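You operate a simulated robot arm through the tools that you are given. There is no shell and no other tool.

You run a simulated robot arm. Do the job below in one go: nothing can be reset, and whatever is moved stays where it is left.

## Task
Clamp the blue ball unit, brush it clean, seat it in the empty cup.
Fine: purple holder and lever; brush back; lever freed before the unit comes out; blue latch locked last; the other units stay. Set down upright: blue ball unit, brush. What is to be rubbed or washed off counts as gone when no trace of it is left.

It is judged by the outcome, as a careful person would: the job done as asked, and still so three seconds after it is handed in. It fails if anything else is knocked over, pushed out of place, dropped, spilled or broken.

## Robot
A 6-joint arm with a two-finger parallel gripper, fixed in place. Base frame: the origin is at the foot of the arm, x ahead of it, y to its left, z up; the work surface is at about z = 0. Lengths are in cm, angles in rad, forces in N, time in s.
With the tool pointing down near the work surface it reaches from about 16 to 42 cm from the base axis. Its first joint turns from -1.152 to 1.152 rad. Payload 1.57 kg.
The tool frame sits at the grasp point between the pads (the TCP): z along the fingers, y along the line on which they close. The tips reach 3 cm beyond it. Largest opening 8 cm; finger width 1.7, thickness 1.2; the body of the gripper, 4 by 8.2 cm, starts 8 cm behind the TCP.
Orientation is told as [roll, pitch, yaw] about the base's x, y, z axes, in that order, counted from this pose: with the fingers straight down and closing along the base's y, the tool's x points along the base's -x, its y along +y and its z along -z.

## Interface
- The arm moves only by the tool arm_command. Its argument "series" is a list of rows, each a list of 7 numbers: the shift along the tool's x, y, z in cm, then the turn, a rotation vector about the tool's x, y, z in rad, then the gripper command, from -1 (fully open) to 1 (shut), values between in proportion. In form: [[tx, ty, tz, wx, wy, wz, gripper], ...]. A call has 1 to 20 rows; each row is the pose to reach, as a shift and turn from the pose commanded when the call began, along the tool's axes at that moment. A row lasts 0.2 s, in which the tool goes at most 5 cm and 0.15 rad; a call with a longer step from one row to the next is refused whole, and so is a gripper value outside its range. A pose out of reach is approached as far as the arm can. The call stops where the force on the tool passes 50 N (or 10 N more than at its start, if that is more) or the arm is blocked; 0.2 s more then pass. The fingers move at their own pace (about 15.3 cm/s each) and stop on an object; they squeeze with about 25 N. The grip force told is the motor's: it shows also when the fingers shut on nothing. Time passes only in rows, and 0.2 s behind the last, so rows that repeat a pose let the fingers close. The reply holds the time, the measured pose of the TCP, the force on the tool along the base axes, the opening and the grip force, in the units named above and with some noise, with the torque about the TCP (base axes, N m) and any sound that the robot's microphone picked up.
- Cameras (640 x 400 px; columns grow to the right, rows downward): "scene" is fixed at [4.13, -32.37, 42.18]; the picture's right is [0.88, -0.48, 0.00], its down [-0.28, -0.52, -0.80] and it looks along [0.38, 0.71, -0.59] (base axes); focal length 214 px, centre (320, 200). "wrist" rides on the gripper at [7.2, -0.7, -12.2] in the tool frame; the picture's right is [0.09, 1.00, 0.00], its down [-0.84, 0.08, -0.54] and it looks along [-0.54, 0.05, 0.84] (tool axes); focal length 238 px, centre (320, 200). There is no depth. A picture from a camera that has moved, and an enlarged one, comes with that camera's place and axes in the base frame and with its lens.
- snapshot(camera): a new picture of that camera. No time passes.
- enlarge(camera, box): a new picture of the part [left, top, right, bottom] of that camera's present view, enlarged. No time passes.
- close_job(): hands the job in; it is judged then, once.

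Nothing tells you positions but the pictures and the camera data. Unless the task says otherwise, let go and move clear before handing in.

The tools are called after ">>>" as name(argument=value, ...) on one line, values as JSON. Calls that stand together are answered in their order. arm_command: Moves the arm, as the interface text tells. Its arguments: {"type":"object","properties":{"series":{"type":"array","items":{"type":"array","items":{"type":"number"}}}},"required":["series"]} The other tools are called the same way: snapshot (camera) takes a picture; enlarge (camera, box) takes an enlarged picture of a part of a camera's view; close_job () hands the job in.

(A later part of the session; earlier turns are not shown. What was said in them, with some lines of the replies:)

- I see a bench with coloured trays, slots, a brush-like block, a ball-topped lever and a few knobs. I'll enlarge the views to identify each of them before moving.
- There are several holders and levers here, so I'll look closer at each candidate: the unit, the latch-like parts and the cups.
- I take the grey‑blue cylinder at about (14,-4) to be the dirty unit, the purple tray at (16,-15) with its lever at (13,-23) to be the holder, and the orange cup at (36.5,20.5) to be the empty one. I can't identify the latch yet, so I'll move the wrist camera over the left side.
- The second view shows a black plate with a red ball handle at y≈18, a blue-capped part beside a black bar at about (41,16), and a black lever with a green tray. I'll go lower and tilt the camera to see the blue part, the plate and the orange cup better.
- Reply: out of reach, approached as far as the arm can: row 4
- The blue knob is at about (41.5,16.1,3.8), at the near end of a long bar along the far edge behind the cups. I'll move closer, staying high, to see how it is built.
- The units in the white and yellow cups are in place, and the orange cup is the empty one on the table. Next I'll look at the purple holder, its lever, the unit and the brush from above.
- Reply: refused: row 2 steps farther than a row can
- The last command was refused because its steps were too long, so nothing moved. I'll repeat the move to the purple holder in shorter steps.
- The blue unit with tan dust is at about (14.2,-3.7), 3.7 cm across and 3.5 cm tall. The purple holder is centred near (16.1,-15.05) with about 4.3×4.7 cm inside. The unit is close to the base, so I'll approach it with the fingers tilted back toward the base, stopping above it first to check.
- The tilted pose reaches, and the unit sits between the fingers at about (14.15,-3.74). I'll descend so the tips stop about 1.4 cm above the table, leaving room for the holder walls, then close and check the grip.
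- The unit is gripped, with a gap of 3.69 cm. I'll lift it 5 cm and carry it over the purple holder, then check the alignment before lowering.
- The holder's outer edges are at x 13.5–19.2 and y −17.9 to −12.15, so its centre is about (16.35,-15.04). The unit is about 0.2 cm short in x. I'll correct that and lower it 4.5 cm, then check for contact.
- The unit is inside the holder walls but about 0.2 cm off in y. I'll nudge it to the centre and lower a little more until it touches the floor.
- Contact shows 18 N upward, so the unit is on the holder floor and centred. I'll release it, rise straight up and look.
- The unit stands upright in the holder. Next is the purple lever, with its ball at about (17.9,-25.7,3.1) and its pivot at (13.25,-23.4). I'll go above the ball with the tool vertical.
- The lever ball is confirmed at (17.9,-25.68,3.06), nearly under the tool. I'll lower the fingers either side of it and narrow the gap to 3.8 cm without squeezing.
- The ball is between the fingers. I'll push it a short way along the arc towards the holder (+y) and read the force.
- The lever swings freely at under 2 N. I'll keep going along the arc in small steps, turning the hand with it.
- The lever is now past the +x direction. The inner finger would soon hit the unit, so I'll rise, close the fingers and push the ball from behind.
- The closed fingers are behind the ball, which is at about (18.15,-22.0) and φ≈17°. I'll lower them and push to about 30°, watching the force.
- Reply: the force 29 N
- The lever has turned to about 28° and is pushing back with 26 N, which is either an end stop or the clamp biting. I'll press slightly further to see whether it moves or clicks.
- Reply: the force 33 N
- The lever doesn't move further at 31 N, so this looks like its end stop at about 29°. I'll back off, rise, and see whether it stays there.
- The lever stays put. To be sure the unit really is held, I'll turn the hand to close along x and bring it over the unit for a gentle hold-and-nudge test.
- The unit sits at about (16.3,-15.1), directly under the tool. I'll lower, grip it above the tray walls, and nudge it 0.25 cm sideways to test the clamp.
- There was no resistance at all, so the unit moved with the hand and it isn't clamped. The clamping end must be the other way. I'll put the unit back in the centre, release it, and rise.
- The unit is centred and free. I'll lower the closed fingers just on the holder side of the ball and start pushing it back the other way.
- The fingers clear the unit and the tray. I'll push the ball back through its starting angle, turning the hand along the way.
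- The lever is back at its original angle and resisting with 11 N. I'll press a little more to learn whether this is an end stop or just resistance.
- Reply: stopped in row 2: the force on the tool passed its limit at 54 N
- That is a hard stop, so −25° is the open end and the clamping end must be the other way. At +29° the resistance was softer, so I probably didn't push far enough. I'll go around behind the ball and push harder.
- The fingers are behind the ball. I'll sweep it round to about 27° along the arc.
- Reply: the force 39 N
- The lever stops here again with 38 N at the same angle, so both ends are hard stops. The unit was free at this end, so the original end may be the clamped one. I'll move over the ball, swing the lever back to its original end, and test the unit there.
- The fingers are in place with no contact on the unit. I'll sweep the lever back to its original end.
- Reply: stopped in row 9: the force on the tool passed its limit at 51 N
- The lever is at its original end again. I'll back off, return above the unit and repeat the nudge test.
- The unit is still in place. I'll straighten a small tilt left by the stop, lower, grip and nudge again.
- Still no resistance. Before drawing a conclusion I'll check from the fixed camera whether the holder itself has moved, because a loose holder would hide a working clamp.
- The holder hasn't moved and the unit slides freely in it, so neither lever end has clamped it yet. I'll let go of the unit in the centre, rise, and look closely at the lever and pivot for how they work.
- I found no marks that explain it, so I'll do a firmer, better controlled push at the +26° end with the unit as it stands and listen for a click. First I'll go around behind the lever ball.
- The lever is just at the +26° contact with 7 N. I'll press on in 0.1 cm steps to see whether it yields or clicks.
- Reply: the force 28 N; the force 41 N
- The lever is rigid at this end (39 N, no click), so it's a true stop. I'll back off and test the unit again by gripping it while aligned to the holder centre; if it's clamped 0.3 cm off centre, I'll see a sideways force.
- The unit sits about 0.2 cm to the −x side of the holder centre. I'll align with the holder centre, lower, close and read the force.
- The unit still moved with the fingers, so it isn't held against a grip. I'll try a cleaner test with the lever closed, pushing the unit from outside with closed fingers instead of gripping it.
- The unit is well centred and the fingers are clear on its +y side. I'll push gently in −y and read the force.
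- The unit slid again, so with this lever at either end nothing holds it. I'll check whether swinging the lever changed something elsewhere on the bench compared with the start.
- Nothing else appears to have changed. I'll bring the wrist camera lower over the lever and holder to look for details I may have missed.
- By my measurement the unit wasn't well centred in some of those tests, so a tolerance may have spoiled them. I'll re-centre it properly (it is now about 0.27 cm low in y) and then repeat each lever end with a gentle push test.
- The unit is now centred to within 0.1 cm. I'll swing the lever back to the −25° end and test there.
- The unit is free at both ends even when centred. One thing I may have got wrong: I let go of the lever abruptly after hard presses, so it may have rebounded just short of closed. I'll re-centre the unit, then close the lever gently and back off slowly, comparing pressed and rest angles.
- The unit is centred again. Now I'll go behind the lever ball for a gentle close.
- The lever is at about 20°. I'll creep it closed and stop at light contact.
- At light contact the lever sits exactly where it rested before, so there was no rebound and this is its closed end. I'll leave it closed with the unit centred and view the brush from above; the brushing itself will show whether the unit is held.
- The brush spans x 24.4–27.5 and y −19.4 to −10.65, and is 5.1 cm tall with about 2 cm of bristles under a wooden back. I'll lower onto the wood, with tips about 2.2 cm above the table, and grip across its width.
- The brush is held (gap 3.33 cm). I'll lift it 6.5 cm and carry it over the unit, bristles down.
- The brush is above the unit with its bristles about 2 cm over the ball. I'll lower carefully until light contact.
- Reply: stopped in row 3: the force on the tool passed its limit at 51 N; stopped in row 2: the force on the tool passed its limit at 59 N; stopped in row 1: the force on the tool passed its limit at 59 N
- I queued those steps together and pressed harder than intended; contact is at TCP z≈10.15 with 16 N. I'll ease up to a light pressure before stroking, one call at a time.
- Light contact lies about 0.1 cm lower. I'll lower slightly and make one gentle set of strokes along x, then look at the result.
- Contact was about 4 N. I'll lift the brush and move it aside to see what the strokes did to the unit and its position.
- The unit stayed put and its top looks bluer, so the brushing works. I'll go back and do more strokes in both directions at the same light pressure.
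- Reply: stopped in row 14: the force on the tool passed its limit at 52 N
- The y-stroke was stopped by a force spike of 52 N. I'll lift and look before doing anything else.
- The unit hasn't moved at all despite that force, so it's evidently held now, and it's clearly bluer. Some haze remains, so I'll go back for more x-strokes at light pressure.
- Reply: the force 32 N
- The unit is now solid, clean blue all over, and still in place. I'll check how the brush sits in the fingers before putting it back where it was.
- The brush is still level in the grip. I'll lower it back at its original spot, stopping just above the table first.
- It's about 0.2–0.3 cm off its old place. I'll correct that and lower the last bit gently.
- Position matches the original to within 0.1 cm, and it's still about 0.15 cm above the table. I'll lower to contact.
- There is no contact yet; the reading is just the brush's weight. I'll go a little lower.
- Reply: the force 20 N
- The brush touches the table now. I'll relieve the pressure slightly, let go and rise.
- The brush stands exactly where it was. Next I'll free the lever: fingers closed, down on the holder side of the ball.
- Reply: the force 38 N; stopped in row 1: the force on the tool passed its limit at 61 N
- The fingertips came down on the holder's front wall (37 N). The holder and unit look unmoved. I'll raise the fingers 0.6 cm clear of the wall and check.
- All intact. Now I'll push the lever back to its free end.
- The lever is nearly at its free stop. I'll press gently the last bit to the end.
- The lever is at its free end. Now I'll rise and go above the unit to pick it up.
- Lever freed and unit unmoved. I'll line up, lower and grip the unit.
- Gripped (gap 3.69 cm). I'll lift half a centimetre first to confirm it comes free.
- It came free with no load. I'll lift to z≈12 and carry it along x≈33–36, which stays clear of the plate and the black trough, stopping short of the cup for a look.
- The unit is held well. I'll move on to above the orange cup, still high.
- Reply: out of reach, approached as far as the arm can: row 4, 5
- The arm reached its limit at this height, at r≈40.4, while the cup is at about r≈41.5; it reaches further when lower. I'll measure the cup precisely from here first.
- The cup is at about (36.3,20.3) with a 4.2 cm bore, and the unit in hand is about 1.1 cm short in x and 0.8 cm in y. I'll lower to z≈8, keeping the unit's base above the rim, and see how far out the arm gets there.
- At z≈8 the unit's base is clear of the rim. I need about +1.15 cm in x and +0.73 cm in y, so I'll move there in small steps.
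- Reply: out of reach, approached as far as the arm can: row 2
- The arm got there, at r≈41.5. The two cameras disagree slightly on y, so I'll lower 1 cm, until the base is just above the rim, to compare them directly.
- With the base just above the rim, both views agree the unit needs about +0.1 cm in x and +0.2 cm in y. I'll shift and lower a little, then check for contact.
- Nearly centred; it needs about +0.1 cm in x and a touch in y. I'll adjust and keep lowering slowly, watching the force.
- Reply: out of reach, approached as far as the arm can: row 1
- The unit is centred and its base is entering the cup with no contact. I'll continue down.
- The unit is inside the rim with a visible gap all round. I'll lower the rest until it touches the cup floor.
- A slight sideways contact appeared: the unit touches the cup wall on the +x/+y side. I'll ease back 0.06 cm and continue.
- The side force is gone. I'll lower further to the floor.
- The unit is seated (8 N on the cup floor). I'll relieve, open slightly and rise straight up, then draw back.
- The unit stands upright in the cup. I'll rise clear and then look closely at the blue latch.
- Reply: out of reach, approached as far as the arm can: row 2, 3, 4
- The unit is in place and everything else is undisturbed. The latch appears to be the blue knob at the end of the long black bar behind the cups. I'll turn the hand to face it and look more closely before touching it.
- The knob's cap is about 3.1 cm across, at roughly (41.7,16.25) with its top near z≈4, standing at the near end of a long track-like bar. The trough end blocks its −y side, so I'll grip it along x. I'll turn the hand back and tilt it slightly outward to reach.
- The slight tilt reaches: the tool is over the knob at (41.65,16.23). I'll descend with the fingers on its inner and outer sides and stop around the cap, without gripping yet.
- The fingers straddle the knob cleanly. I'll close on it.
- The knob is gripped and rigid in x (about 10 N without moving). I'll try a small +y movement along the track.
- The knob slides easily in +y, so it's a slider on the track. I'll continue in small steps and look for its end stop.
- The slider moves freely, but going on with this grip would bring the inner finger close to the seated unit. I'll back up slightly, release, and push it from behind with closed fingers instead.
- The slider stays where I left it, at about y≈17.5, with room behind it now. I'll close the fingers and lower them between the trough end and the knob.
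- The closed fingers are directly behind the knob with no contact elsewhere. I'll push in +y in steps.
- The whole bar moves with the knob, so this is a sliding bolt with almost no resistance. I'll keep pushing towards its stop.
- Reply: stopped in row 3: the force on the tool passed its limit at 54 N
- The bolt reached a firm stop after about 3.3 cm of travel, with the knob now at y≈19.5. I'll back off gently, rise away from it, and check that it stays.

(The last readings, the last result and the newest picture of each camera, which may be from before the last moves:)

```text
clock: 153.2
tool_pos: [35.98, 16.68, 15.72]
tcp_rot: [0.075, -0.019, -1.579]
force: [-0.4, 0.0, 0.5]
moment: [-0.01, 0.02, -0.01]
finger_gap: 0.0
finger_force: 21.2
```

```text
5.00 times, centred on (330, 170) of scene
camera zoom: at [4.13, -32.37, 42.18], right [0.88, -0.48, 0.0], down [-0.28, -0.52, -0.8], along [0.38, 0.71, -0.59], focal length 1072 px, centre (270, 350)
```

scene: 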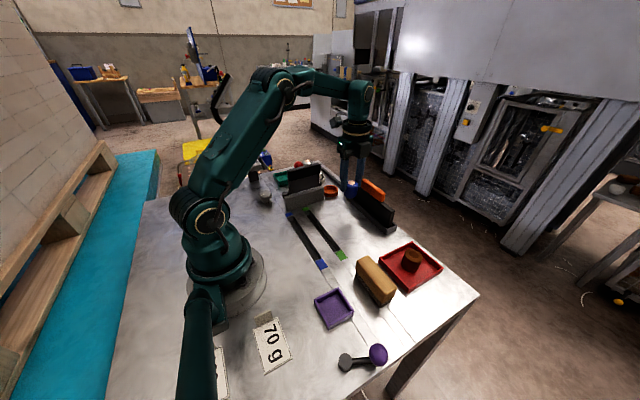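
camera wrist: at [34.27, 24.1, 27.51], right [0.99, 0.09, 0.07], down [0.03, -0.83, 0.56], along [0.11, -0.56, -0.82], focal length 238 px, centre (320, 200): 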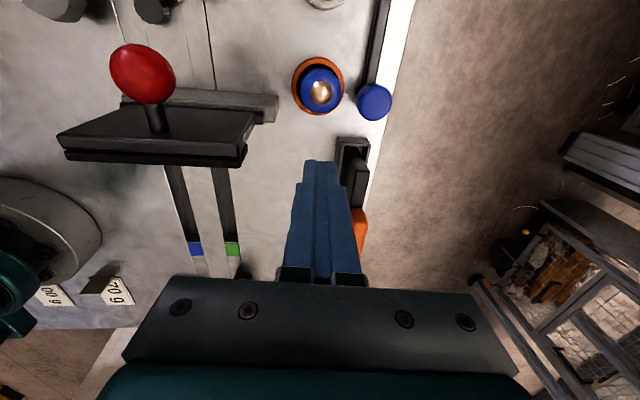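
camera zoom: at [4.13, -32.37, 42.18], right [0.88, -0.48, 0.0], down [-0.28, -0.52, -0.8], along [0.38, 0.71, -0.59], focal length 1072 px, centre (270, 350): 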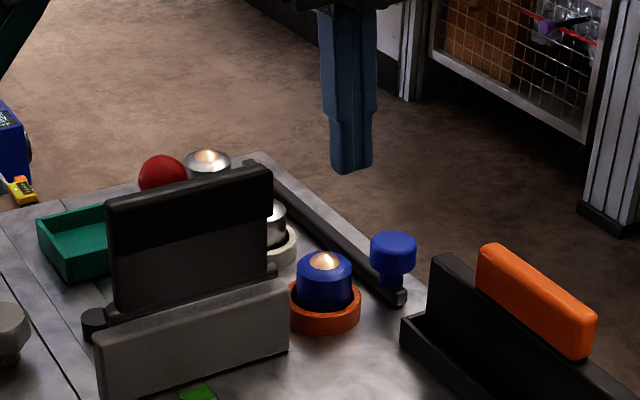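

The latch knob stays at its locked end (y≈19.4). I'll move the arm to a clear, neutral pose and check the whole bench before handing in.

>>> arm_command(series=[[-3, -2, -2, 0.05, 0.01, -0.1, 0.5], [-6.5, -3.5, -4, 0.075, 0.02, -0.2, 0], [-10, -5, -6, 0.075, 0.02, -0.3, 0], [-13.5, -7, -8, 0.075, 0.02, -0.4, 0], [-16.5, -9.5, -10, 0.075, 0.02, -0.5, 0], [-17, -12, -10, 0.075, 0.02, -0.5, 0], [-17, -12, -10, 0.075, 0.02, -0.5, 0]])

>>> snapshot(camera="scene")

>>> snapshot(camera="wrist")

>>> enlarge(camera="scene", box=[270, 130, 390, 210])

>>> enlarge(camera="scene", box=[290, 230, 450, 380])

```text
clock: 154.8
tool_pos: [23.0, 0.03, 25.15]
tcp_rot: [-0.01, -0.015, -1.077]
force: [-0.4, 0.0, 0.2]
moment: [0.01, -0.01, -0.04]
finger_gap: 4.0
finger_force: 0.1
```

```text
taken
```

scene: 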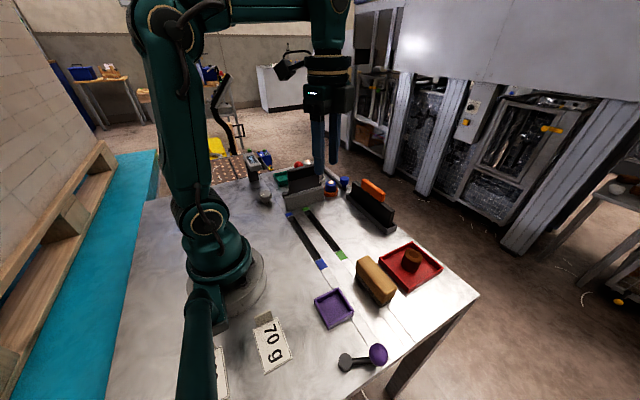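

```text
taken
camera wrist: at [18.93, 6.28, 37.14], right [0.83, 0.55, -0.01], down [0.47, -0.69, 0.55], along [0.3, -0.47, -0.83], focal length 238 px, centre (320, 200)
```

wrist: 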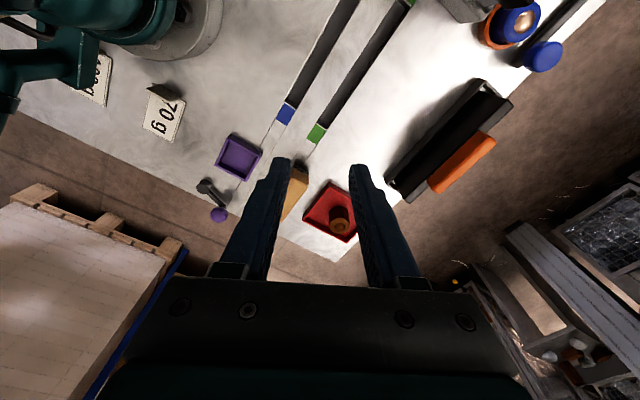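

```text
5.00 times, centred on (330, 170) of scene
camera zoom: at [4.13, -32.37, 42.18], right [0.88, -0.48, 0.0], down [-0.28, -0.52, -0.8], along [0.38, 0.71, -0.59], focal length 1072 px, centre (270, 350)
```

zoom: 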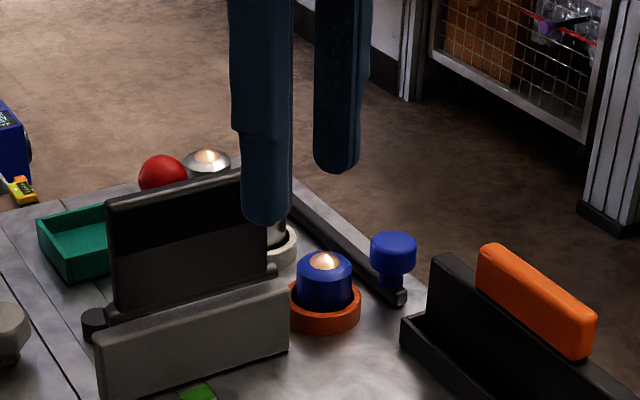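

```text
2.67 times, centred on (370, 305) of scene
camera zoom: at [4.13, -32.37, 42.18], right [0.88, -0.48, 0.0], down [-0.28, -0.52, -0.8], along [0.38, 0.71, -0.59], focal length 572 px, centre (187, -80)
```

zoom: 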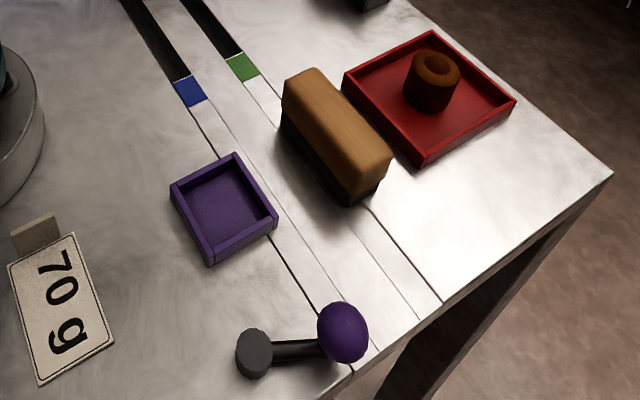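

The bench looks as it should:
- **Unit:** clean and upright in the orange cup.
- **Purple holder and lever:** the holder is empty and the lever is back at its free end.
- **Brush:** standing in its original place.
- **Other units:** not moved.
- **Blue latch:** slid to its far stop.

The gripper is open and clear, so I'll hand the job in.

>>> close_job()

```text
The job is handed in.
```

I've handed the job in: the blue ball unit is clean and sits upright in the orange cup, the only empty one. I don't have the judgement back.

- **Clamping:** The unit was brushed in the purple holder with the purple lever at its closed end. My earlier nudge tests moved the unit freely at both ends of the lever. After I re-centred it and closed the lever gently, it did not move at all under the brush, even when one stroke hit the 50 N force limit. I take that as clamped, but I heard no click to confirm it.
- **Brushing:** It is solid blue, and I could see no dust left on the top or on the sides in view. The brush is back where it started, standing upright.
- **Lever:** I returned it to its free end before lifting the unit out.
- **Latch:** I slid the blue latch last, about 3.3 cm to a firm stop. It started against its other end and stayed put after I backed off. I read the far stop as locked; nothing on the bench marks which end is which.
- **Other things:** The units in the white and yellow cups and the brown one in the red tray look unmoved. I bumped the holder's front wall once while reaching for the lever; the holder and unit did not shift.
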